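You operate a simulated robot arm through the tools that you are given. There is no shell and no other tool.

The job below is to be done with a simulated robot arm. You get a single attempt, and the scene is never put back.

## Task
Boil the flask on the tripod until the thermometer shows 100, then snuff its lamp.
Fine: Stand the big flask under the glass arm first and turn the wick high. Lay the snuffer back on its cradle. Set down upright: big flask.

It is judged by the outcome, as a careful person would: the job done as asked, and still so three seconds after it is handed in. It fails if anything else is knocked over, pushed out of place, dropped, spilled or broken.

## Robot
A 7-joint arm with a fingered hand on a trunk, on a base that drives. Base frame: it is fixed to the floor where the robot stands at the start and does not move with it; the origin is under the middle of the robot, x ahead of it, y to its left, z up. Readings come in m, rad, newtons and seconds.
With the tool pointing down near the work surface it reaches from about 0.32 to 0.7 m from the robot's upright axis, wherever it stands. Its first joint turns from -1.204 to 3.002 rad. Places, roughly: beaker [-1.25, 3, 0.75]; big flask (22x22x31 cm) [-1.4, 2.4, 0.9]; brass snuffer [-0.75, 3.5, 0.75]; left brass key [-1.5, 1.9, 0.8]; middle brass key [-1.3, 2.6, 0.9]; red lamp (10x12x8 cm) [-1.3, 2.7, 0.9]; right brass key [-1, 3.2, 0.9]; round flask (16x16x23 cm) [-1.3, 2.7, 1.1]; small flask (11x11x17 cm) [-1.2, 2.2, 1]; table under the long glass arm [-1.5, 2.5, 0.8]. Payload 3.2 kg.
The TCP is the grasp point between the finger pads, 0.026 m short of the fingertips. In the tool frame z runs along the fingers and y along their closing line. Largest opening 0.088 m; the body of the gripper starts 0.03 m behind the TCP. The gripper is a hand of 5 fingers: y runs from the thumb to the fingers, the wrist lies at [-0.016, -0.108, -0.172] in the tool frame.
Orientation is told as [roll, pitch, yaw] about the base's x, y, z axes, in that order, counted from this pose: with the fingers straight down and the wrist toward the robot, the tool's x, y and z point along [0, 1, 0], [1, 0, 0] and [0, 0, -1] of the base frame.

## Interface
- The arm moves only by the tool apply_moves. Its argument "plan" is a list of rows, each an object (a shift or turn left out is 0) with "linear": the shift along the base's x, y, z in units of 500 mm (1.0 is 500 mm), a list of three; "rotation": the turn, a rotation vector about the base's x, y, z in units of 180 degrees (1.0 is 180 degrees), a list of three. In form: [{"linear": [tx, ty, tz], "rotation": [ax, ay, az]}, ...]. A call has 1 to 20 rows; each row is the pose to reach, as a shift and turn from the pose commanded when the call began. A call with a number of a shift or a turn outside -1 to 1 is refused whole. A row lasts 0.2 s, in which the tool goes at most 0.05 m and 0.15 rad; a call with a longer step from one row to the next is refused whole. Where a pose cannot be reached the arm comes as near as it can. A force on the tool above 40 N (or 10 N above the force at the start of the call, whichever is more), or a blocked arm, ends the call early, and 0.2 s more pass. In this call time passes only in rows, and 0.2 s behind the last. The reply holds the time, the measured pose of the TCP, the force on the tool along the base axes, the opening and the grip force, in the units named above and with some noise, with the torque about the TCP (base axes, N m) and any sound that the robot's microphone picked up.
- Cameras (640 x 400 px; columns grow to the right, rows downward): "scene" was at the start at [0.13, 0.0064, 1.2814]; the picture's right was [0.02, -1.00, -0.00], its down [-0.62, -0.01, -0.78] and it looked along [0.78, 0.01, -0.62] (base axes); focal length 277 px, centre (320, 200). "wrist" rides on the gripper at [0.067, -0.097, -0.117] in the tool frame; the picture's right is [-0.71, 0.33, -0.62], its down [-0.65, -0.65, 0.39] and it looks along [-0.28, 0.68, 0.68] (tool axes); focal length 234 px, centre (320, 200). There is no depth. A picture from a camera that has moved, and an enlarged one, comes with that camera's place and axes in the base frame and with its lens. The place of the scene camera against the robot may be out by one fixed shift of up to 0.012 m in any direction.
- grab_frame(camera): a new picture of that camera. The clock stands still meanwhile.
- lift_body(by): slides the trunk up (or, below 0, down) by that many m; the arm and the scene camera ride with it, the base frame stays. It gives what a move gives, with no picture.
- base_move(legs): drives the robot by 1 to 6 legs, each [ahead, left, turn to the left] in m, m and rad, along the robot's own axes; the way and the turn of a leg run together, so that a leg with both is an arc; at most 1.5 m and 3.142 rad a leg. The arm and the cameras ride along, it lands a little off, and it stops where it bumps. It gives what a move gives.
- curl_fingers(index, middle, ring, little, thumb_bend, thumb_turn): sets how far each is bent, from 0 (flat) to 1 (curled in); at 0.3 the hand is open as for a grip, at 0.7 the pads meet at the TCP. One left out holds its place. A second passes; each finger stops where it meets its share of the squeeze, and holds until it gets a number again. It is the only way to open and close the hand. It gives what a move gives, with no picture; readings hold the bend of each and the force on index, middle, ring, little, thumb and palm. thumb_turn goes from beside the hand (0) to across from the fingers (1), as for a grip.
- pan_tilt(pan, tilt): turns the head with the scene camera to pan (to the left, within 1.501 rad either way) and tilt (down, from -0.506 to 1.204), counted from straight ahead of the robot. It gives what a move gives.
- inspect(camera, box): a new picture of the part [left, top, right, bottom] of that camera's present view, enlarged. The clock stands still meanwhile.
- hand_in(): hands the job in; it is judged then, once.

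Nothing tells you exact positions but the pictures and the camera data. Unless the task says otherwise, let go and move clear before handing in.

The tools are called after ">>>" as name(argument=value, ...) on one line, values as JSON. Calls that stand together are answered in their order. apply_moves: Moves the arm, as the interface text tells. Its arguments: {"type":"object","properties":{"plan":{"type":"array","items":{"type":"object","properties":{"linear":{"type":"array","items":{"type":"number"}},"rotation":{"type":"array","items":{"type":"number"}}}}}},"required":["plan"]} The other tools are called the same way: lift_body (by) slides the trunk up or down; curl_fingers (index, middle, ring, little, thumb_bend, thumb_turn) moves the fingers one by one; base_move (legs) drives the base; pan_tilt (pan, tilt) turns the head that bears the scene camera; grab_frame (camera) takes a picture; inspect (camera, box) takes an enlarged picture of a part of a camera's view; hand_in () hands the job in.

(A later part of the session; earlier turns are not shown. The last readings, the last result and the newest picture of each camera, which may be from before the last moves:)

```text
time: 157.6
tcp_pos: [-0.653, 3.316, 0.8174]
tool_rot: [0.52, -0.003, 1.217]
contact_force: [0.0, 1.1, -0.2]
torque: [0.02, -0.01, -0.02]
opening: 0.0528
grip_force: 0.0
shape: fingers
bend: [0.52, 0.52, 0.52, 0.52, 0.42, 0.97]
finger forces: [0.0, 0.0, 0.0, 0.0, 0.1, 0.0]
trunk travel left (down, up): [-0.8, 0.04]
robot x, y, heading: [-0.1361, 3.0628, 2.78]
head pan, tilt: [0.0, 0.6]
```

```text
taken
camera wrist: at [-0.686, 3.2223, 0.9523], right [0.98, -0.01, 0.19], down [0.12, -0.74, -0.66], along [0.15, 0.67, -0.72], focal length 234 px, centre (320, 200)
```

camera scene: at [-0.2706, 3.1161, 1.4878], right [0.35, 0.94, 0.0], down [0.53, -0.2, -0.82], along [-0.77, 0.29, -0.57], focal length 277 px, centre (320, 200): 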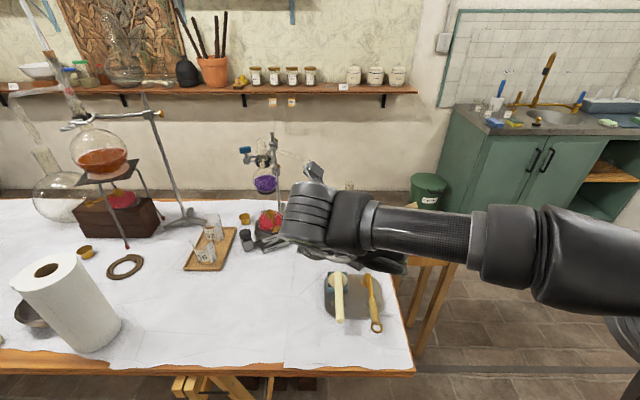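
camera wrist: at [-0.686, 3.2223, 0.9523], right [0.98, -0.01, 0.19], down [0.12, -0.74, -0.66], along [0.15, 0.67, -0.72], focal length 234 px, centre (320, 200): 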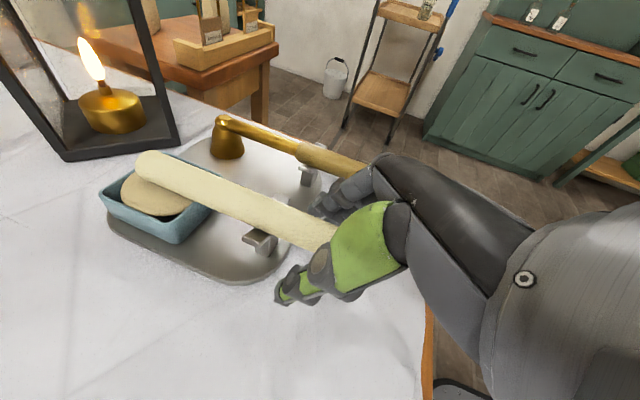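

>>> apply_moves(plan=[{"linear": [-0.01, 0.002, -0.01]}])

>>> curl_fingers(index=0.68, middle=0.68, ring=0.62, little=0.6, thumb_bend=0.68)

>>> grab_frame(camera="wrist")

```text
time: 158.0
tcp_pos: [-0.6577, 3.3155, 0.8127]
tool_rot: [0.519, -0.003, 1.218]
contact_force: [-0.2, 0.3, -0.2]
torque: [-0.01, 0.01, 0.01]
opening: 0.0529
grip_force: 0.0
shape: fingers
bend: [0.52, 0.52, 0.52, 0.52, 0.42, 0.97]
finger forces: [0.0, 0.0, 0.1, 0.0, 0.0, 0.0]
trunk travel left (down, up): [-0.8, 0.04]
robot x, y, heading: [-0.1342, 3.0647, 2.786]
head pan, tilt: [0.0, 0.6]
```

```text
time: 159.0
tcp_pos: [-0.6572, 3.3152, 0.8136]
tool_rot: [0.52, -0.004, 1.215]
contact_force: [0.4, -0.2, -0.8]
torque: [0.04, 0.04, -0.01]
opening: 0.0199
grip_force: 6.1
shape: fingers
bend: [0.63, 0.68, 0.62, 0.6, 0.63, 0.97]
finger forces: [5.9, 0.0, 0.0, 0.0, 5.8, 0.0]
trunk travel left (down, up): [-0.8, 0.04]
robot x, y, heading: [-0.1377, 3.0635, 2.784]
head pan, tilt: [0.0, 0.6]
```

```text
taken
camera wrist: at [-0.6907, 3.2228, 0.948], right [0.98, -0.01, 0.19], down [0.12, -0.74, -0.66], along [0.15, 0.67, -0.72], focal length 234 px, centre (320, 200)
```

wrist: 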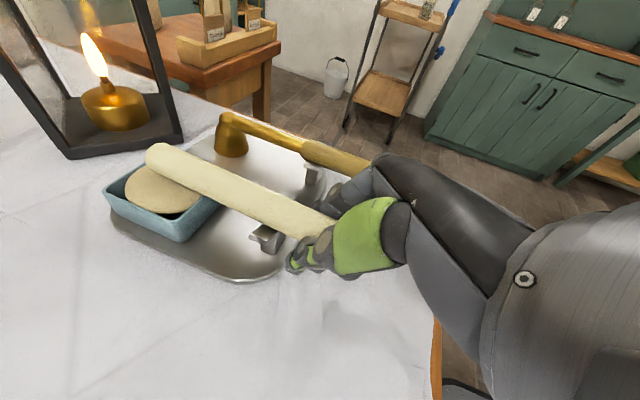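

>>> curl_fingers(index=0.75, middle=0.8, ring=0.7, thumb_bend=0.76)

>>> inspect(camera="wrist", box=[240, 150, 400, 300])

```text
time: 160.0
tcp_pos: [-0.6576, 3.3158, 0.8135]
tool_rot: [0.521, -0.003, 1.217]
contact_force: [-0.2, -0.1, 0.1]
torque: [0.05, 0.17, 0.03]
opening: 0.0132
grip_force: 19.4
shape: fingers
bend: [0.74, 0.78, 0.7, 0.6, 0.64, 0.97]
finger forces: [11.9, 9.2, 0.0, 0.1, 17.0, 0.0]
trunk travel left (down, up): [-0.8, 0.04]
robot x, y, heading: [-0.1363, 3.0606, 2.787]
head pan, tilt: [0.0, 0.6]
```

```text
2.67 times, centred on (320, 225) of wrist
camera zoom: at [-0.6907, 3.2228, 0.9481], right [0.98, -0.01, 0.19], down [0.12, -0.74, -0.66], along [0.15, 0.67, -0.72], focal length 624 px, centre (320, 133)
```

zoom: 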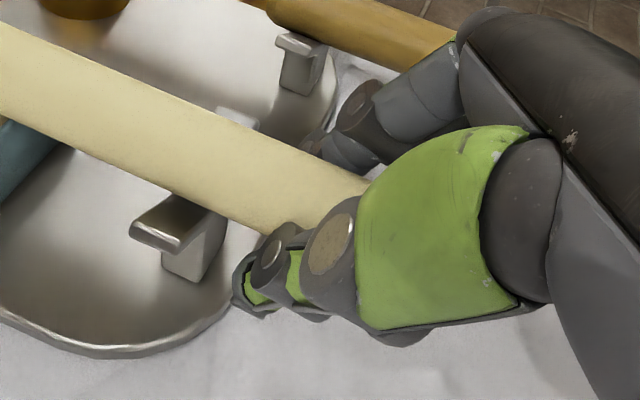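

Firm grip now. Lifting the taper.

>>> apply_moves(plan=[{"linear": [0, 0, 0.03]}, {"linear": [0, 0, 0.08]}, {"linear": [0, 0, 0.14]}])

>>> grab_frame(camera="wrist")

>>> grab_frame(camera="scene")

```text
time: 160.8
tcp_pos: [-0.6564, 3.3154, 0.8836]
tool_rot: [0.52, -0.003, 1.216]
contact_force: [-0.4, 0.1, -1.4]
torque: [-0.02, -0.01, -0.01]
opening: 0.0131
grip_force: 15.3
shape: fingers
bend: [0.74, 0.79, 0.7, 0.6, 0.64, 0.97]
finger forces: [11.3, 4.0, 0.1, 0.0, 14.9, 0.1]
trunk travel left (down, up): [-0.8, 0.04]
robot x, y, heading: [-0.1329, 3.0641, 2.782]
head pan, tilt: [0.0, 0.6]
```

```text
taken
camera wrist: at [-0.6898, 3.2223, 1.019], right [0.98, -0.01, 0.19], down [0.12, -0.74, -0.66], along [0.15, 0.67, -0.73], focal length 234 px, centre (320, 200)
```

wrist: 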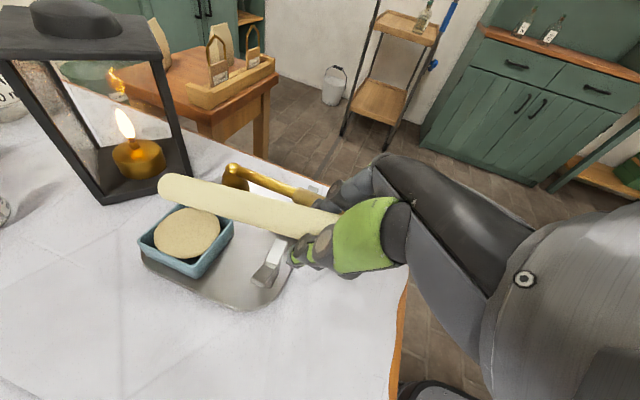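

```text
taken
camera scene: at [-0.2695, 3.1167, 1.4878], right [0.35, 0.94, 0.0], down [0.53, -0.2, -0.83], along [-0.77, 0.29, -0.56], focal length 277 px, centre (320, 200)
```

scene: 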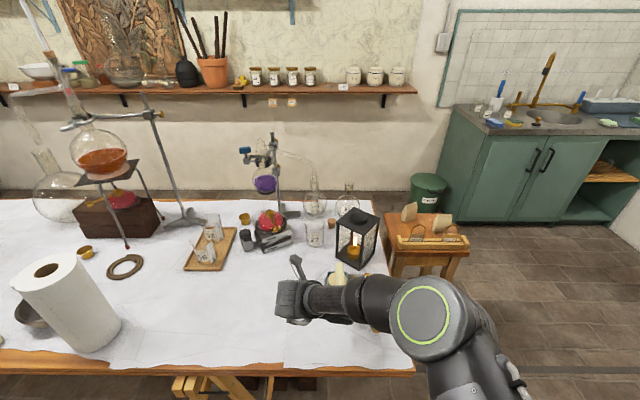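

The taper is held firmly. The tray lies right in front of the lantern's opening, so I want the taper pointing down-right into it; I'll test that hand orientation in free air first, pulled back a little.

>>> apply_moves(plan=[{"linear": [0.05, -0.018, 0.06]}, {"linear": [0.11, -0.04, 0.12]}, {"linear": [0.17, -0.062, 0.18]}, {"linear": [0.225, -0.084, 0.22]}, {"linear": [0.225, -0.084, 0.22], "rotation": [-0.0165, -0.02, -0.0354]}, {"linear": [0.225, -0.084, 0.22], "rotation": [-0.0329, -0.0399, -0.0708]}, {"linear": [0.225, -0.084, 0.22], "rotation": [-0.0494, -0.0599, -0.1063]}, {"linear": [0.225, -0.084, 0.22], "rotation": [-0.0658, -0.0798, -0.1417]}, {"linear": [0.225, -0.084, 0.22], "rotation": [-0.0823, -0.0998, -0.1771]}, {"linear": [0.225, -0.084, 0.22], "rotation": [-0.0987, -0.1197, -0.2125]}])

>>> grab_frame(camera="wrist")

>>> grab_frame(camera="scene")

```text
time: 163.0
tcp_pos: [-0.5456, 3.2725, 0.9941]
tool_rot: [0.039, -0.005, 0.537]
contact_force: [0.0, 0.6, -0.8]
torque: [-0.04, -0.02, 0.03]
opening: 0.0131
grip_force: 14.8
shape: fingers
bend: [0.74, 0.79, 0.7, 0.6, 0.64, 0.97]
finger forces: [11.2, 3.5, 0.0, 0.0, 14.4, 0.0]
trunk travel left (down, up): [-0.8, 0.04]
robot x, y, heading: [-0.136, 3.061, 2.786]
head pan, tilt: [0.0, 0.6]
```

```text
taken
camera wrist: at [-0.6612, 3.2756, 1.1131], right [0.66, -0.46, 0.6], down [-0.24, -0.88, -0.42], along [0.72, 0.13, -0.68], focal length 234 px, centre (320, 200)
```

wrist: 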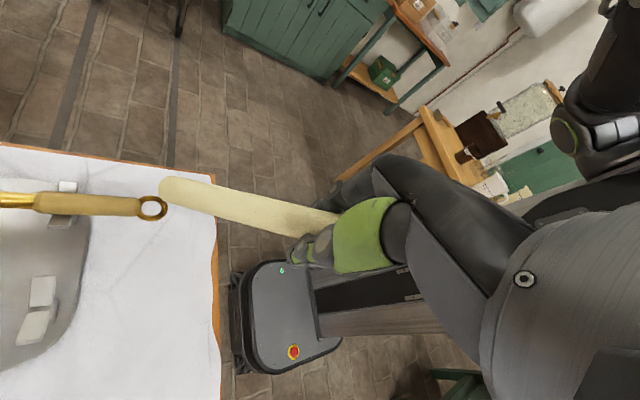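

```text
taken
camera scene: at [-0.2711, 3.1171, 1.4877], right [0.35, 0.94, 0.0], down [0.53, -0.2, -0.82], along [-0.77, 0.29, -0.57], focal length 277 px, centre (320, 200)
```

scene: 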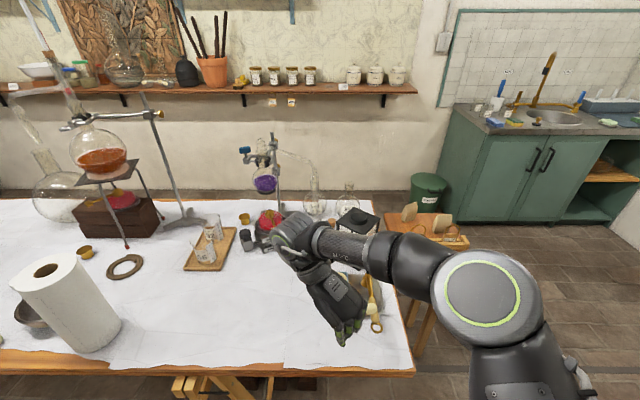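

That orientation is reachable; the taper sagged a bit in the grip (points ~38° down). I'll step closer and turn slightly left to bring the shoulder nearer, hand kept well above everything.

>>> apply_moves(plan=[{"linear": [0, 0, 0.06]}, {"linear": [0, 0, 0.1]}])

>>> base_move(legs=[[0.2, 0, 0], [0, 0, 0.35]])

>>> grab_frame(camera="scene")

>>> grab_frame(camera="wrist")

```text
time: 163.6
tcp_pos: [-0.5455, 3.274, 1.0441]
tool_rot: [0.042, -0.005, 0.539]
contact_force: [0.2, -0.1, -0.2]
torque: [-0.04, -0.03, -0.02]
opening: 0.0131
grip_force: 14.4
shape: fingers
bend: [0.74, 0.79, 0.7, 0.6, 0.64, 0.97]
finger forces: [11.3, 3.6, 0.0, 0.0, 14.4, 0.0]
trunk travel left (down, up): [-0.8, 0.04]
robot x, y, heading: [-0.1336, 3.0617, 2.784]
head pan, tilt: [0.0, 0.6]
```

```text
time: 166.3
tcp_pos: [-0.7807, 3.1905, 1.0437]
tool_rot: [0.041, -0.005, 0.887]
contact_force: [-0.3, -0.6, -1.3]
torque: [-0.05, -0.05, 0.01]
opening: 0.0133
grip_force: 14.2
shape: fingers
bend: [0.74, 0.79, 0.7, 0.6, 0.64, 0.97]
finger forces: [11.4, 3.5, 0.1, 0.1, 14.3, 0.0]
trunk travel left (down, up): [-0.8, 0.04]
robot x, y, heading: [-0.3228, 3.1327, 3.132]
head pan, tilt: [0.0, 0.6]
```

```text
taken
camera scene: at [-0.4675, 3.1397, 1.4878], right [0.01, 1.0, 0.0], down [0.57, 0.0, -0.82], along [-0.82, 0.01, -0.57], focal length 277 px, centre (320, 200)
```

scene: 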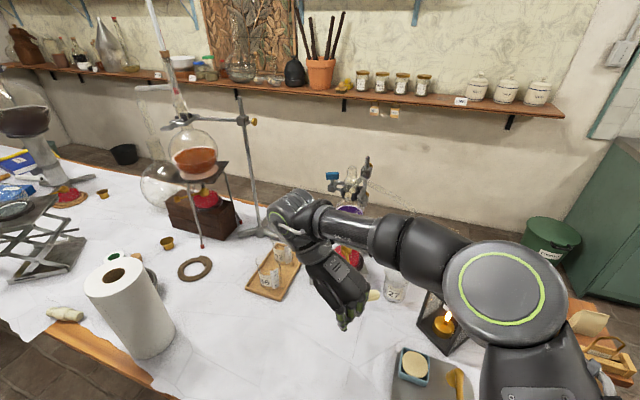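

```text
taken
camera wrist: at [-0.8903, 3.153, 1.1632], right [0.78, -0.21, 0.59], down [0.08, -0.9, -0.42], along [0.63, 0.37, -0.69], focal length 234 px, centre (320, 200)
```

wrist: 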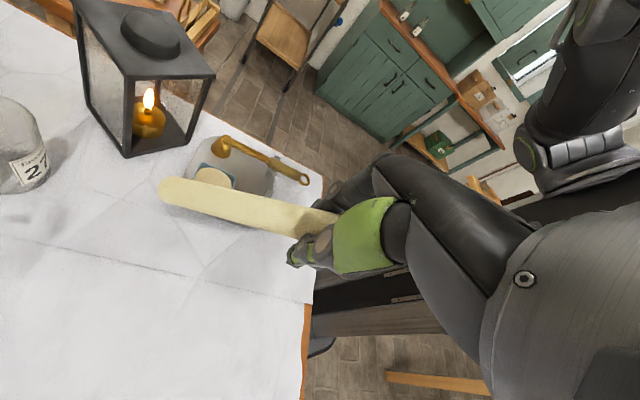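

Good sight of the lantern's open side. Turning the taper toward the opening and coming to a point just in front of it, still high.

>>> apply_moves(plan=[{"linear": [-0.005, 0.05, -0.03], "rotation": [0.0158, 0.0137, -0.0276]}, {"linear": [-0.011, 0.1, -0.07], "rotation": [0.0317, 0.0273, -0.0552]}, {"linear": [-0.016, 0.15, -0.11], "rotation": [0.0476, 0.041, -0.0829]}, {"linear": [-0.022, 0.2, -0.148], "rotation": [0.0634, 0.0547, -0.1105]}])

>>> grab_frame(camera="wrist")

>>> grab_frame(camera="scene")

```text
time: 167.3
tcp_pos: [-0.7916, 3.2936, 0.9687]
tool_rot: [0.304, -0.003, 0.538]
contact_force: [0.9, 1.0, -1.2]
torque: [-0.06, 0.0, -0.03]
opening: 0.0128
grip_force: 14.5
shape: fingers
bend: [0.74, 0.8, 0.7, 0.6, 0.64, 0.97]
finger forces: [11.2, 3.2, 0.0, 0.0, 14.1, 0.0]
trunk travel left (down, up): [-0.8, 0.04]
robot x, y, heading: [-0.3214, 3.1342, 3.13]
head pan, tilt: [0.0, 0.6]
```

```text
taken
camera wrist: at [-0.891, 3.2657, 1.1001], right [0.72, -0.57, 0.39], down [-0.3, -0.77, -0.57], along [0.62, 0.29, -0.73], focal length 234 px, centre (320, 200)
```

wrist: 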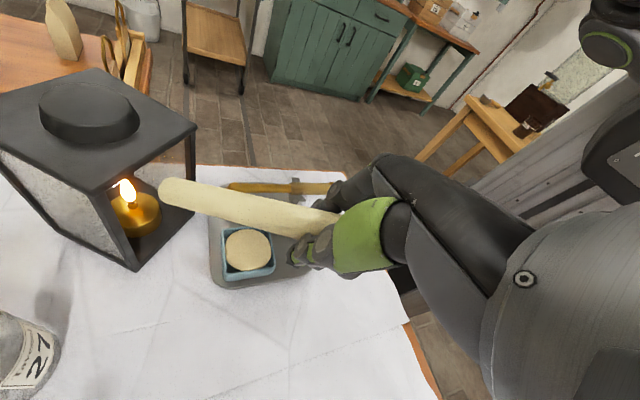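

```text
taken
camera scene: at [-0.4681, 3.1408, 1.4877], right [0.01, 1.0, 0.0], down [0.57, 0.0, -0.82], along [-0.82, 0.01, -0.57], focal length 277 px, centre (320, 200)
```

scene: 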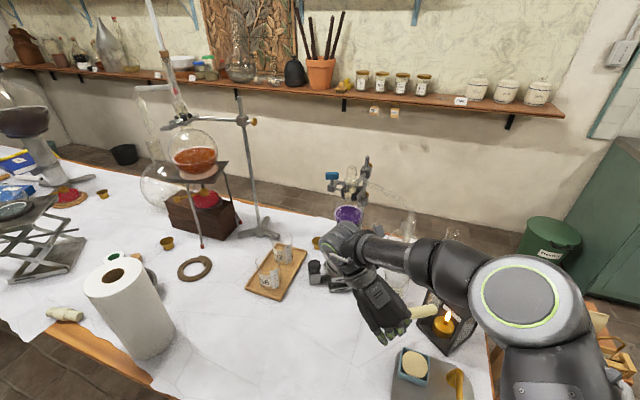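

>>> inspect(camera="wrist", box=[40, 90, 240, 290])

>>> inspect(camera="scene", box=[360, 270, 500, 400])

```text
2.00 times, centred on (140, 190) of wrist
camera zoom: at [-0.891, 3.2657, 1.1001], right [0.72, -0.57, 0.39], down [-0.3, -0.77, -0.57], along [0.62, 0.29, -0.73], focal length 468 px, centre (680, 220)
```

zoom: 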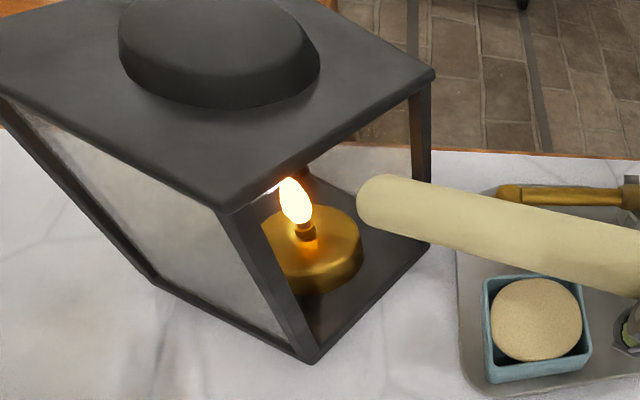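

```text
3.08 times, centred on (430, 335) of scene
camera zoom: at [-0.4681, 3.1408, 1.4877], right [0.01, 1.0, 0.0], down [0.57, 0.0, -0.82], along [-0.82, 0.01, -0.57], focal length 852 px, centre (-18, -215)
```

zoom: 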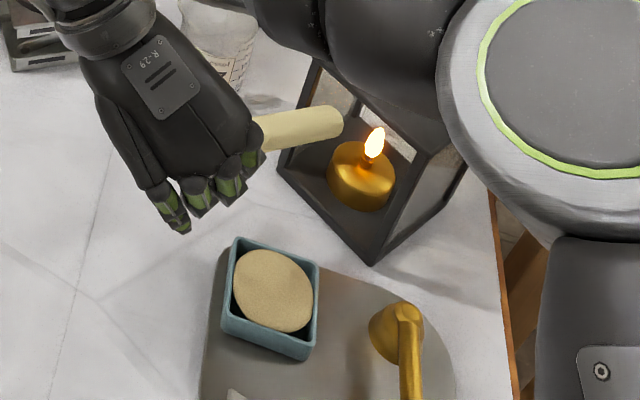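

Refined: flame at (-0.882, 3.470, 0.833) in the arm's frame; taper tip is at TCP + (-0.066, 0.111, -0.054). Moving to the pre-entry point, then in toward the flame.

>>> apply_moves(plan=[{"linear": [0.019, -0.007, -0.077]}, {"linear": [0.0376, -0.0144, -0.154]}, {"linear": [0.01, 0.031, -0.154]}])

>>> inspect(camera="wrist", box=[40, 90, 240, 290])

>>> inspect(camera="scene", box=[360, 270, 500, 400])

```text
time: 168.1
tcp_pos: [-0.7869, 3.3062, 0.8919]
tool_rot: [0.304, -0.004, 0.535]
contact_force: [-0.6, -0.4, 0.2]
torque: [-0.02, 0.01, 0.0]
opening: 0.0128
grip_force: 14.4
shape: fingers
bend: [0.74, 0.8, 0.7, 0.6, 0.64, 0.97]
finger forces: [11.2, 3.2, 0.0, 0.1, 13.9, 0.0]
trunk travel left (down, up): [-0.8, 0.04]
robot x, y, heading: [-0.3239, 3.1316, 3.135]
head pan, tilt: [0.0, 0.6]
```

```text
2.00 times, centred on (140, 190) of wrist
camera zoom: at [-0.8851, 3.281, 1.0238], right [0.72, -0.57, 0.39], down [-0.3, -0.77, -0.57], along [0.62, 0.29, -0.73], focal length 468 px, centre (680, 220)
```

zoom: 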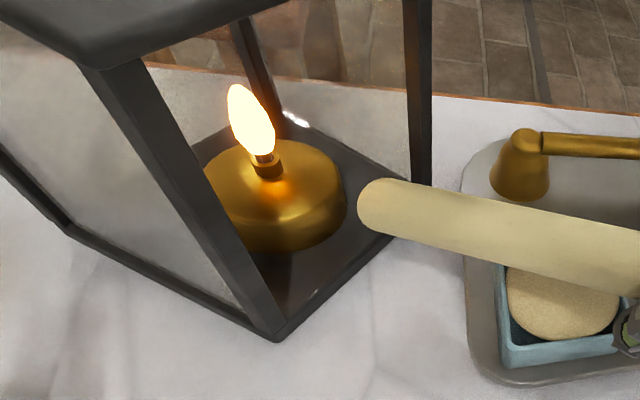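

```text
3.08 times, centred on (430, 335) of scene
camera zoom: at [-0.4676, 3.1411, 1.4878], right [0.01, 1.0, 0.0], down [0.57, -0.01, -0.82], along [-0.82, 0.01, -0.57], focal length 852 px, centre (-18, -215)
```

zoom: 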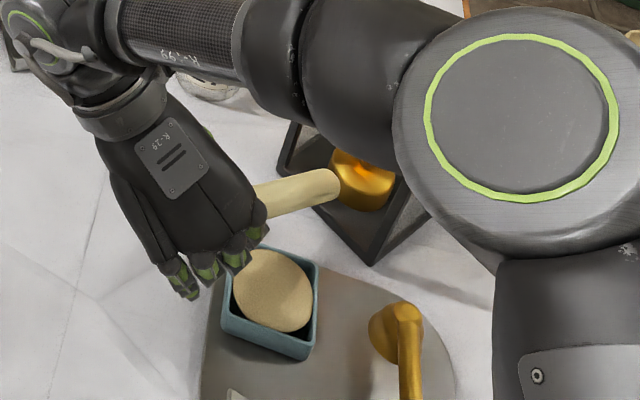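

Tip lines up with the flame (about 5.6 cm away, laterally centred). Moving it in.

>>> apply_moves(plan=[{"linear": [-0.0266, 0.0447, 0.004]}, {"linear": [-0.0532, 0.0894, 0.008]}])

>>> inspect(camera="wrist", box=[40, 60, 240, 260])

```text
time: 168.7
tcp_pos: [-0.8133, 3.3511, 0.897]
tool_rot: [0.305, -0.006, 0.535]
contact_force: [0.0, 0.0, -0.2]
torque: [-0.03, -0.03, 0.0]
opening: 0.0127
grip_force: 14.7
shape: fingers
bend: [0.74, 0.8, 0.7, 0.6, 0.64, 0.97]
finger forces: [11.2, 3.3, 0.0, 0.1, 14.0, 0.1]
trunk travel left (down, up): [-0.8, 0.04]
robot x, y, heading: [-0.3212, 3.1309, 3.134]
head pan, tilt: [0.0, 0.6]
```

```text
2.00 times, centred on (140, 160) of wrist
camera zoom: at [-0.9116, 3.3248, 1.0282], right [0.72, -0.57, 0.39], down [-0.3, -0.77, -0.57], along [0.62, 0.29, -0.73], focal length 468 px, centre (680, 280)
```

zoom: 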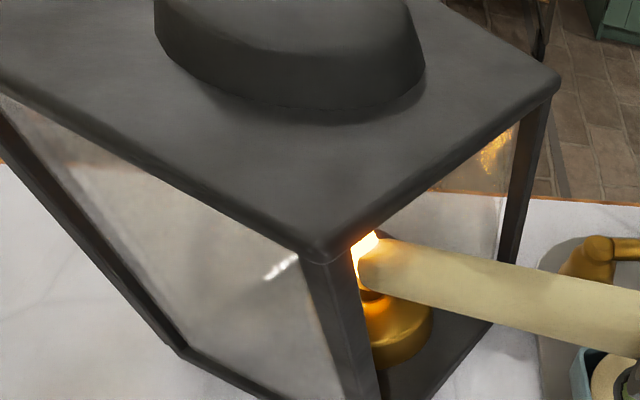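

>>> apply_moves(plan=[{"linear": [-0.004, 0.007, 0]}, {"linear": [-0.006, 0.011, 0]}, {"linear": [-0.006, 0.011, 0]}, {"linear": [-0.006, 0.011, 0]}, {"linear": [-0.006, 0.011, 0]}, {"linear": [-0.006, 0.011, 0]}, {"linear": [-0.006, 0.011, 0]}, {"linear": [-0.006, 0.011, 0]}, {"linear": [-0.006, 0.011, 0]}])

>>> inspect(camera="wrist", box=[40, 60, 240, 260])

>>> inspect(camera="scene", box=[360, 250, 520, 380])

```text
time: 170.7
tcp_pos: [-0.8162, 3.3567, 0.8981]
tool_rot: [0.304, -0.004, 0.535]
contact_force: [-0.1, 0.2, -0.3]
torque: [-0.01, -0.03, 0.0]
opening: 0.0129
grip_force: 14.2
shape: fingers
bend: [0.74, 0.8, 0.7, 0.6, 0.64, 0.97]
finger forces: [11.2, 3.1, 0.0, 0.0, 13.9, 0.0]
trunk travel left (down, up): [-0.8, 0.04]
robot x, y, heading: [-0.3239, 3.1313, 3.132]
head pan, tilt: [0.0, 0.6]
```

```text
2.00 times, centred on (140, 160) of wrist
camera zoom: at [-0.9148, 3.3298, 1.0283], right [0.72, -0.57, 0.38], down [-0.3, -0.77, -0.57], along [0.62, 0.29, -0.73], focal length 468 px, centre (680, 280)
```

zoom: 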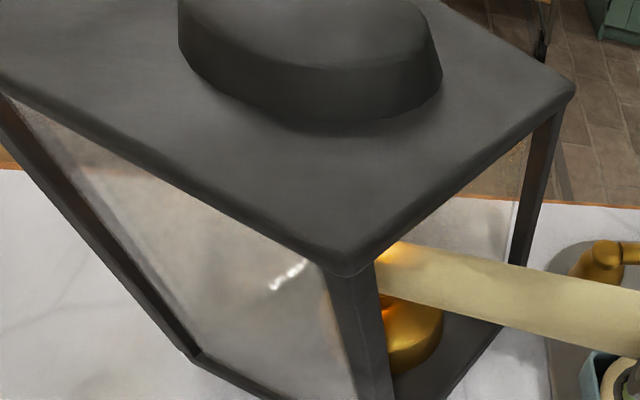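

```text
3.08 times, centred on (440, 315) of scene
camera zoom: at [-0.4674, 3.1398, 1.4878], right [0.01, 1.0, 0.0], down [0.57, 0.0, -0.82], along [-0.82, 0.01, -0.57], focal length 852 px, centre (-49, -154)
```

zoom: 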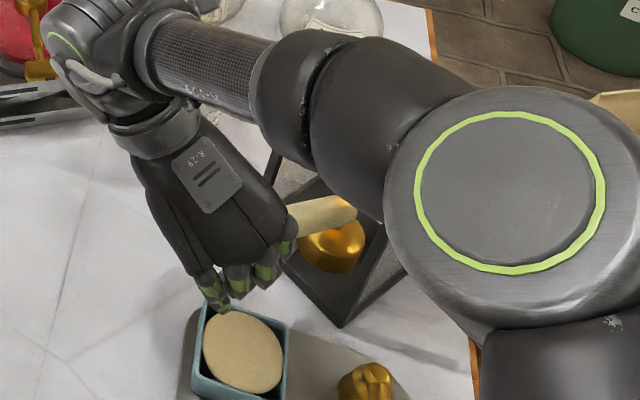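

Backing the taper out slightly to see if it caught.

>>> apply_moves(plan=[{"linear": [0.03, -0.05, 0]}, {"linear": [0.06, -0.1, 0]}, {"linear": [0.085, -0.142, 0]}])

>>> inspect(camera="wrist", box=[40, 60, 240, 260])

>>> inspect(camera="scene", box=[360, 250, 520, 380])

```text
time: 171.5
tcp_pos: [-0.774, 3.2851, 0.8979]
tool_rot: [0.305, -0.006, 0.536]
contact_force: [0.2, -0.6, 0.3]
torque: [-0.04, -0.02, -0.01]
opening: 0.013
grip_force: 13.7
shape: fingers
bend: [0.74, 0.8, 0.7, 0.6, 0.64, 0.97]
finger forces: [11.2, 3.1, 0.0, 0.0, 13.7, 0.1]
trunk travel left (down, up): [-0.8, 0.04]
robot x, y, heading: [-0.3201, 3.1304, 3.133]
head pan, tilt: [0.0, 0.6]
```

```text
2.00 times, centred on (140, 160) of wrist
camera zoom: at [-0.872, 3.2589, 1.0286], right [0.72, -0.57, 0.38], down [-0.3, -0.76, -0.57], along [0.62, 0.3, -0.73], focal length 468 px, centre (680, 280)
```

zoom: 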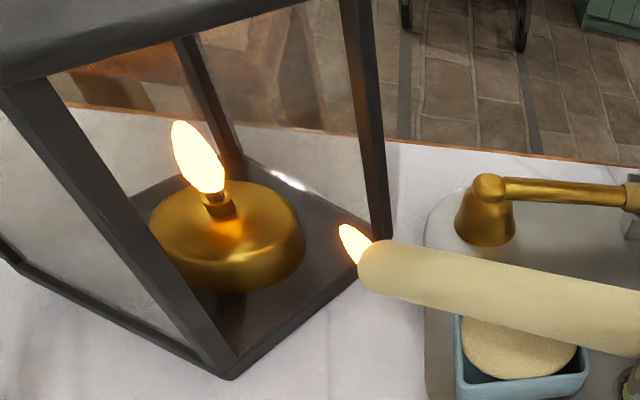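

```text
3.08 times, centred on (440, 315) of scene
camera zoom: at [-0.4672, 3.139, 1.4878], right [0.01, 1.0, 0.0], down [0.56, 0.0, -0.83], along [-0.83, 0.01, -0.56], focal length 852 px, centre (-49, -154)
```

zoom: 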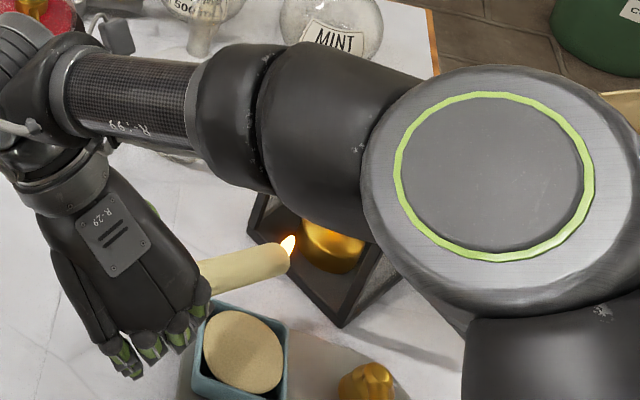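

The taper is burning — relighting will work. I'll raise it well clear, back away from the table, and drive back toward the lamp.

>>> apply_moves(plan=[{"linear": [0.02, -0.03, 0.08]}, {"linear": [0.04, -0.06, 0.16]}, {"linear": [0.06, -0.09, 0.24]}, {"linear": [0.08, -0.12, 0.32]}, {"linear": [0.1, -0.15, 0.4]}, {"linear": [0.12, -0.16, 0.48]}, {"linear": [0.13, -0.16, 0.54]}])

>>> base_move(legs=[[-0.2, 0, 0], [0, 0, -0.345]])

>>> grab_frame(camera="scene")

>>> grab_frame(camera="wrist")

```text
time: 173.1
tcp_pos: [-0.708, 3.2036, 1.1677]
tool_rot: [0.305, -0.002, 0.535]
contact_force: [0.1, 0.1, -0.7]
torque: [-0.06, 0.06, -0.02]
opening: 0.0125
grip_force: 13.7
shape: fingers
bend: [0.74, 0.8, 0.7, 0.6, 0.64, 0.97]
finger forces: [11.3, 2.7, 0.0, 0.0, 13.5, 0.0]
trunk travel left (down, up): [-0.8, 0.04]
robot x, y, heading: [-0.3241, 3.1338, 3.135]
head pan, tilt: [0.0, 0.6]
```

```text
time: 175.8
tcp_pos: [-0.4627, 3.3305, 1.167]
tool_rot: [0.303, -0.006, 0.188]
contact_force: [-0.4, 0.0, -1.1]
torque: [-0.06, -0.02, 0.0]
opening: 0.0125
grip_force: 13.4
shape: fingers
bend: [0.74, 0.8, 0.7, 0.6, 0.64, 0.97]
finger forces: [11.2, 2.5, 0.1, 0.0, 13.6, 0.0]
trunk travel left (down, up): [-0.8, 0.04]
robot x, y, heading: [-0.1223, 3.1318, 2.785]
head pan, tilt: [0.0, 0.6]
```

```text
taken
camera scene: at [-0.2599, 3.1851, 1.4878], right [0.35, 0.94, 0.0], down [0.53, -0.2, -0.82], along [-0.77, 0.29, -0.57], focal length 277 px, centre (320, 200)
```

scene: 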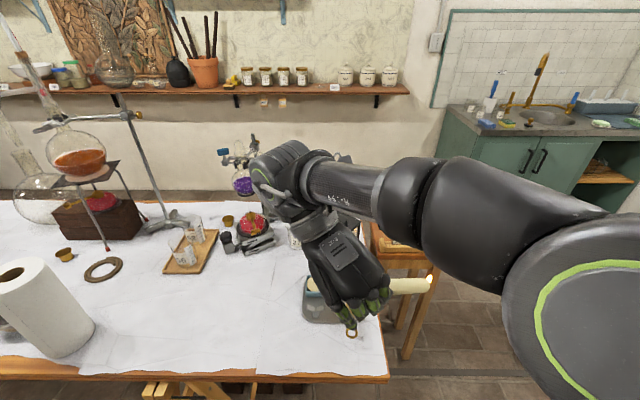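

```text
taken
camera wrist: at [-0.5642, 3.3387, 1.2985], right [0.49, -0.78, 0.38], down [-0.54, -0.62, -0.57], along [0.68, 0.07, -0.73], focal length 234 px, centre (320, 200)
```

wrist: 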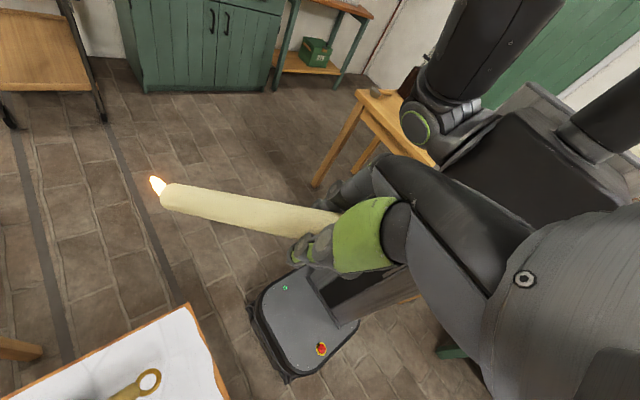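

>>> base_move(legs=[[0, 0.58, 0], [0, 0.56, 0]])

>>> grab_frame(camera="scene")

>>> grab_frame(camera="wrist")

```text
time: 181.9
tcp_pos: [-0.8558, 2.2582, 1.1662]
tool_rot: [0.303, -0.004, 0.189]
contact_force: [-0.3, -0.3, -0.3]
torque: [-0.04, 0.0, 0.02]
opening: 0.0125
grip_force: 13.6
shape: fingers
bend: [0.74, 0.8, 0.7, 0.6, 0.64, 0.97]
finger forces: [11.2, 2.7, 0.0, 0.0, 13.6, 0.0]
trunk travel left (down, up): [-0.8, 0.04]
robot x, y, heading: [-0.5181, 2.061, 2.793]
head pan, tilt: [0.0, 0.6]
```

```text
taken
camera scene: at [-0.6537, 2.1139, 1.4878], right [0.35, 0.94, 0.0], down [0.53, -0.2, -0.83], along [-0.77, 0.28, -0.57], focal length 277 px, centre (320, 200)
```

scene: 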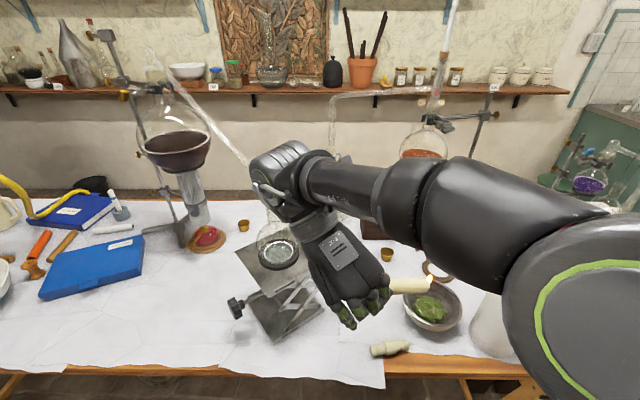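

```text
taken
camera wrist: at [-0.9581, 2.2673, 1.2985], right [0.49, -0.78, 0.38], down [-0.54, -0.62, -0.57], along [0.68, 0.07, -0.73], focal length 234 px, centre (320, 200)
```

wrist: 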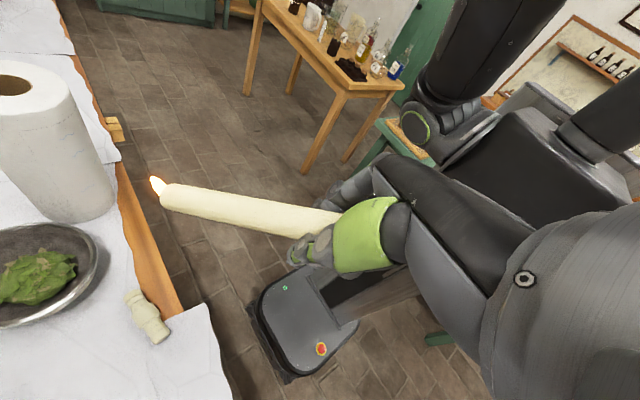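

Taper still lit. Now re-orienting the hand (taper nearly level, pointing right-back) before driving up to the table.

>>> apply_moves(plan=[{"linear": [0, 0.048, 0], "rotation": [0.0163, 0.0069, 0.0335]}, {"linear": [0, 0.096, 0], "rotation": [0.0325, 0.0137, 0.067]}, {"linear": [0, 0.145, 0], "rotation": [0.0488, 0.0206, 0.1004]}, {"linear": [0, 0.194, 0], "rotation": [0.065, 0.0274, 0.1339]}])

>>> base_move(legs=[[0.15, 0.0, 0]])

>>> grab_frame(camera="scene")

>>> grab_frame(camera="wrist")

```text
time: 182.9
tcp_pos: [-0.8561, 2.3574, 1.1678]
tool_rot: [0.525, -0.004, 0.615]
contact_force: [0.3, 0.2, -0.9]
torque: [-0.02, -0.03, -0.01]
opening: 0.0123
grip_force: 14.1
shape: fingers
bend: [0.74, 0.8, 0.7, 0.6, 0.64, 0.97]
finger forces: [11.5, 2.2, 0.0, 0.1, 13.3, 0.1]
trunk travel left (down, up): [-0.8, 0.04]
robot x, y, heading: [-0.5194, 2.0605, 2.786]
head pan, tilt: [0.0, 0.6]
```

```text
time: 184.2
tcp_pos: [-0.997, 2.4061, 1.1682]
tool_rot: [0.525, -0.004, 0.612]
contact_force: [-0.2, -0.1, -1.1]
torque: [0.02, 0.0, 0.0]
opening: 0.0124
grip_force: 13.8
shape: fingers
bend: [0.74, 0.8, 0.7, 0.6, 0.64, 0.97]
finger forces: [11.5, 2.3, 0.1, 0.0, 13.3, 0.0]
trunk travel left (down, up): [-0.8, 0.04]
robot x, y, heading: [-0.6618, 2.1118, 2.794]
head pan, tilt: [0.0, 0.6]
```

```text
taken
camera scene: at [-0.7928, 2.1649, 1.4879], right [0.34, 0.94, 0.0], down [0.53, -0.19, -0.83], along [-0.77, 0.28, -0.56], focal length 277 px, centre (320, 200)
```

scene: 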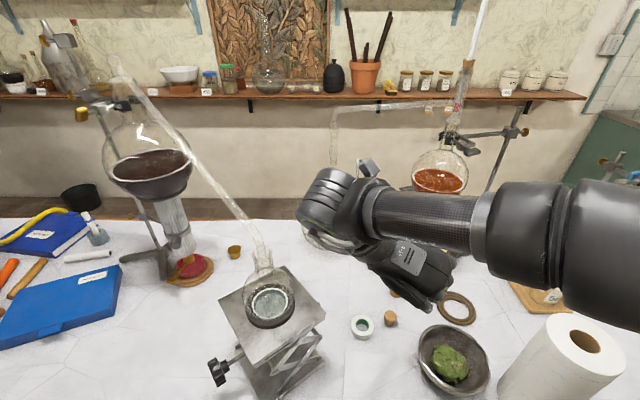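

```text
taken
camera wrist: at [-1.076, 2.3483, 1.3018], right [0.8, -0.57, 0.19], down [-0.32, -0.67, -0.66], along [0.5, 0.47, -0.72], focal length 234 px, centre (320, 200)
```

wrist: 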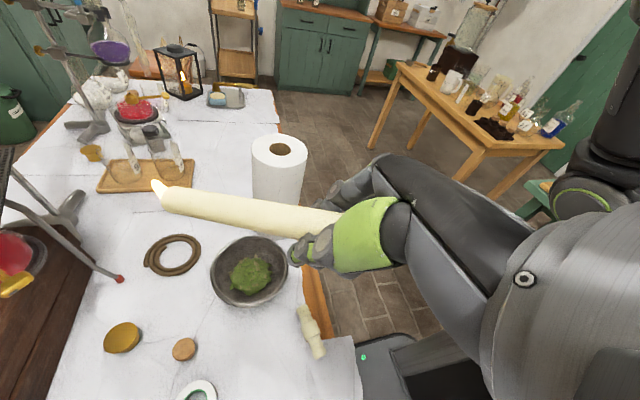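

>>> base_move(legs=[[0.11, 0.0, 0]])

>>> apply_moves(plan=[{"linear": [-0.033, 0.028, -0.074]}, {"linear": [-0.065, 0.057, -0.148]}, {"linear": [-0.098, 0.085, -0.222]}, {"linear": [-0.13, 0.114, -0.296]}])

>>> grab_frame(camera="wrist")

>>> grab_frame(camera="scene")

```text
time: 185.4
tcp_pos: [-1.1019, 2.4443, 1.1672]
tool_rot: [0.526, -0.004, 0.612]
contact_force: [1.1, 0.6, 0.1]
torque: [-0.06, -0.01, -0.01]
opening: 0.0121
grip_force: 13.4
shape: fingers
bend: [0.74, 0.8, 0.7, 0.6, 0.64, 0.97]
finger forces: [11.5, 2.2, 0.1, 0.0, 13.4, 0.0]
trunk travel left (down, up): [-0.8, 0.04]
robot x, y, heading: [-0.7642, 2.1484, 2.786]
head pan, tilt: [0.0, 0.6]
```

```text
time: 186.4
tcp_pos: [-1.168, 2.5015, 1.0168]
tool_rot: [0.524, -0.005, 0.616]
contact_force: [-0.4, 0.7, -0.4]
torque: [-0.02, -0.05, -0.02]
opening: 0.0123
grip_force: 13.7
shape: fingers
bend: [0.74, 0.8, 0.7, 0.6, 0.64, 0.97]
finger forces: [11.6, 2.1, 0.0, 0.0, 13.2, 0.0]
trunk travel left (down, up): [-0.8, 0.04]
robot x, y, heading: [-0.7594, 2.1514, 2.788]
head pan, tilt: [0.0, 0.6]
```

```text
taken
camera wrist: at [-1.2476, 2.4443, 1.1525], right [0.8, -0.57, 0.19], down [-0.32, -0.68, -0.66], along [0.5, 0.47, -0.72], focal length 234 px, centre (320, 200)
```

wrist: 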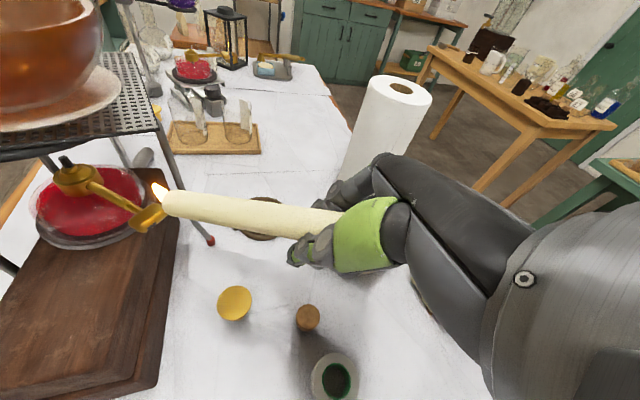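

```text
taken
camera scene: at [-0.9002, 2.2048, 1.4876], right [0.34, 0.94, 0.0], down [0.53, -0.2, -0.82], along [-0.77, 0.28, -0.57], focal length 277 px, centre (320, 200)
```

scene: 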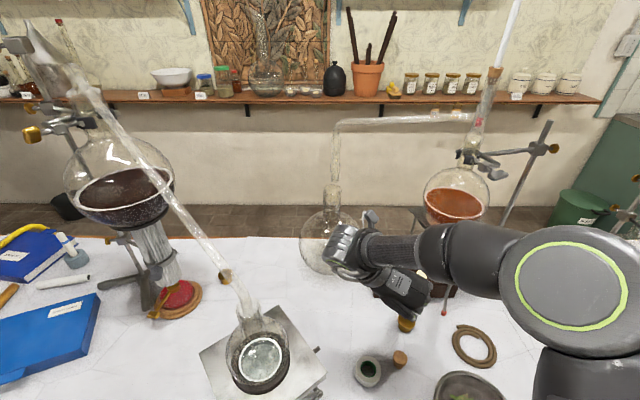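

>>> inspect(camera="wrist", box=[20, 110, 240, 270])

```text
2.50 times, centred on (130, 190) of wrist
camera zoom: at [-1.2476, 2.4443, 1.1525], right [0.8, -0.57, 0.19], down [-0.32, -0.68, -0.66], along [0.5, 0.47, -0.72], focal length 585 px, centre (795, 225)
```

zoom: 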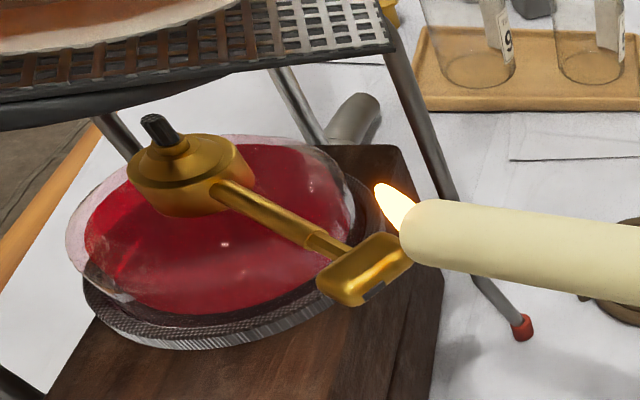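

Lamp wick at ≈(-1.321, 2.722, 0.969); the taper tip is 13 cm short of it. Sliding it in over the key, stopping ~1.5 cm before contact.

>>> apply_moves(plan=[{"linear": [-0.03, 0.053, -0.006]}, {"linear": [-0.06, 0.106, -0.013]}, {"linear": [-0.088, 0.155, -0.02]}, {"linear": [-0.108, 0.19, -0.025]}])

>>> inspect(camera="wrist", box=[60, 90, 260, 270])

```text
time: 187.4
tcp_pos: [-1.2224, 2.5973, 1.0061]
tool_rot: [0.523, -0.005, 0.614]
contact_force: [0.1, 0.2, -0.7]
torque: [-0.06, -0.01, -0.02]
opening: 0.0121
grip_force: 13.2
shape: fingers
bend: [0.74, 0.8, 0.7, 0.6, 0.64, 0.97]
finger forces: [11.6, 2.1, 0.0, 0.0, 13.2, 0.0]
trunk travel left (down, up): [-0.8, 0.04]
robot x, y, heading: [-0.7591, 2.1508, 2.789]
head pan, tilt: [0.0, 0.6]
```

```text
2.22 times, centred on (160, 180) of wrist
camera zoom: at [-1.301, 2.5392, 1.1406], right [0.8, -0.57, 0.19], down [-0.32, -0.68, -0.66], along [0.5, 0.47, -0.72], focal length 520 px, centre (676, 244)
```

zoom: 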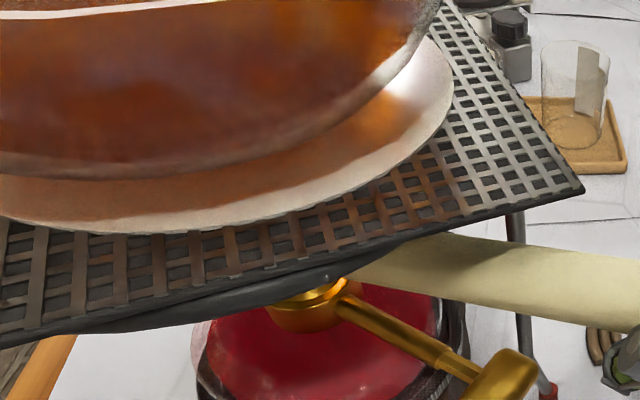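

>>> inspect(camera="scene", box=[380, 190, 500, 310])

```text
3.33 times, centred on (440, 250) of scene
camera zoom: at [-0.8991, 2.2045, 1.4877], right [0.34, 0.94, 0.0], down [0.53, -0.2, -0.82], along [-0.77, 0.28, -0.57], focal length 922 px, centre (-80, 33)
```

zoom: 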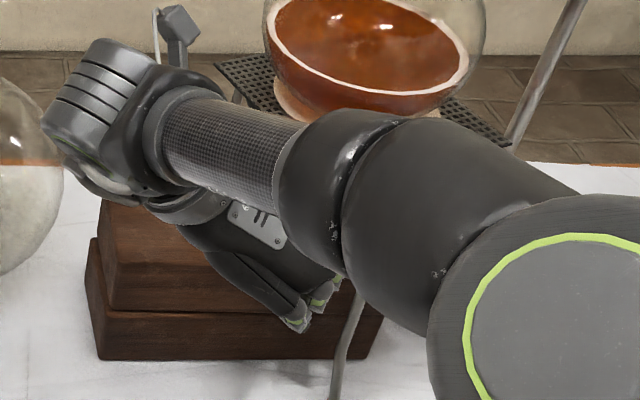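

>>> apply_moves(plan=[{"linear": [-0.006, 0.0085, -0.003]}, {"linear": [-0.0115, 0.0163, -0.004]}, {"linear": [-0.0115, 0.0163, -0.004]}, {"linear": [-0.0115, 0.0163, -0.004]}, {"linear": [-0.0115, 0.0163, -0.004]}, {"linear": [-0.0115, 0.0163, -0.004]}, {"linear": [-0.0115, 0.0163, -0.004]}, {"linear": [-0.0115, 0.0163, -0.004]}])

>>> inspect(camera="wrist", box=[60, 90, 260, 270])

```text
time: 189.2
tcp_pos: [-1.2266, 2.6044, 1.0042]
tool_rot: [0.524, -0.006, 0.614]
contact_force: [0.1, -0.9, -0.1]
torque: [0.0, -0.01, -0.02]
opening: 0.0121
grip_force: 14.0
shape: fingers
bend: [0.74, 0.8, 0.7, 0.6, 0.64, 0.96]
finger forces: [12.0, 2.8, 0.0, 0.0, 13.3, 0.0]
trunk travel left (down, up): [-0.8, 0.04]
robot x, y, heading: [-0.7624, 2.1513, 2.788]
head pan, tilt: [0.0, 0.6]
```

```text
2.22 times, centred on (160, 180) of wrist
camera zoom: at [-1.306, 2.5468, 1.1391], right [0.8, -0.57, 0.19], down [-0.32, -0.67, -0.66], along [0.5, 0.47, -0.72], focal length 520 px, centre (676, 244)
```

zoom: 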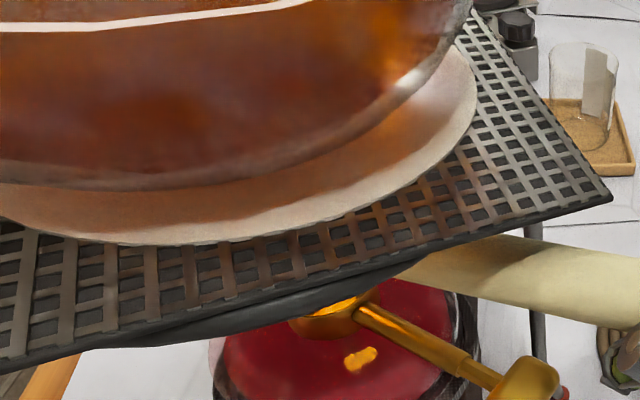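

>>> apply_moves(plan=[{"linear": [0.03, -0.045, 0.004]}, {"linear": [0.06, -0.09, 0.01]}, {"linear": [0.09, -0.135, 0.015]}, {"linear": [0.115, -0.175, 0.02]}])

>>> inspect(camera="wrist", box=[20, 110, 240, 270])

```text
time: 190.2
tcp_pos: [-1.169, 2.5161, 1.0143]
tool_rot: [0.526, -0.005, 0.612]
contact_force: [0.4, -0.9, -0.8]
torque: [-0.02, -0.01, 0.02]
opening: 0.0121
grip_force: 13.2
shape: fingers
bend: [0.74, 0.8, 0.7, 0.6, 0.64, 0.97]
finger forces: [11.7, 2.1, 0.0, 0.0, 13.1, 0.0]
trunk travel left (down, up): [-0.8, 0.04]
robot x, y, heading: [-0.7606, 2.1493, 2.789]
head pan, tilt: [0.0, 0.6]
```

```text
2.50 times, centred on (130, 190) of wrist
camera zoom: at [-1.2479, 2.4585, 1.1491], right [0.8, -0.57, 0.19], down [-0.32, -0.67, -0.66], along [0.5, 0.47, -0.72], focal length 585 px, centre (795, 225)
```

zoom: 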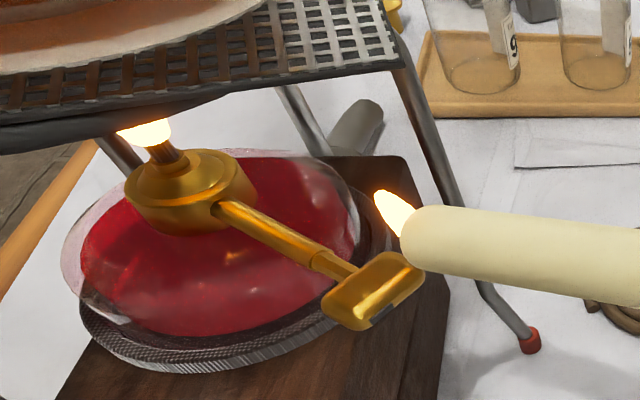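

The lamp burns again with a tall, bright flame. Retracting the taper up and away, then checking the thermometer.

>>> apply_moves(plan=[{"linear": [0.05, -0.05, 0.06]}, {"linear": [0.1, -0.1, 0.12]}, {"linear": [0.14, -0.13, 0.2]}, {"linear": [0.15, -0.14, 0.28]}, {"linear": [0.15, -0.15, 0.34]}])

>>> base_move(legs=[[-0.27, 0, 0]])

>>> pan_tilt(pan=-0.2, tilt=0.3)

>>> grab_frame(camera="scene")

```text
time: 191.4
tcp_pos: [-1.094, 2.4413, 1.1847]
tool_rot: [0.523, -0.005, 0.613]
contact_force: [0.1, -0.3, -0.8]
torque: [-0.03, -0.05, 0.0]
opening: 0.0119
grip_force: 13.1
shape: fingers
bend: [0.74, 0.8, 0.7, 0.6, 0.64, 0.97]
finger forces: [11.4, 1.8, 0.0, 0.0, 12.9, 0.0]
trunk travel left (down, up): [-0.8, 0.04]
robot x, y, heading: [-0.7634, 2.1539, 2.793]
head pan, tilt: [0.0, 0.6]
```

```text
time: 193.3
tcp_pos: [-0.8425, 2.3503, 1.1845]
tool_rot: [0.525, -0.005, 0.615]
contact_force: [-0.2, -0.3, 0.3]
torque: [-0.04, -0.01, 0.0]
opening: 0.0116
grip_force: 13.1
shape: fingers
bend: [0.74, 0.8, 0.7, 0.6, 0.64, 0.97]
finger forces: [11.5, 1.8, 0.0, 0.0, 12.9, 0.1]
trunk travel left (down, up): [-0.8, 0.04]
robot x, y, heading: [-0.5107, 2.0573, 2.794]
head pan, tilt: [0.0, 0.6]
```

```text
time: 194.2
tcp_pos: [-0.8432, 2.3495, 1.1863]
tool_rot: [0.525, -0.004, 0.613]
contact_force: [0.7, -0.2, -0.8]
torque: [-0.02, -0.03, 0.0]
opening: 0.0118
grip_force: 12.7
shape: fingers
bend: [0.74, 0.8, 0.7, 0.6, 0.64, 0.97]
finger forces: [11.5, 1.7, 0.0, 0.0, 12.9, 0.0]
trunk travel left (down, up): [-0.8, 0.04]
robot x, y, heading: [-0.5059, 2.0609, 2.789]
head pan, tilt: [-0.201, 0.3]
```

```text
taken
camera scene: at [-0.6423, 2.1293, 1.5152], right [0.52, 0.85, 0.0], down [0.25, -0.16, -0.95], along [-0.81, 0.5, -0.3], focal length 277 px, centre (320, 200)
```

scene: 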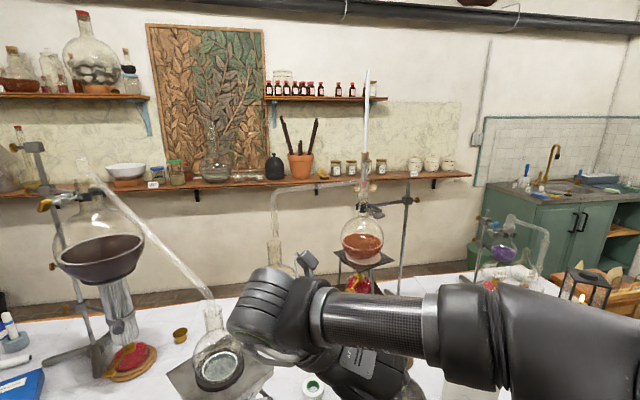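

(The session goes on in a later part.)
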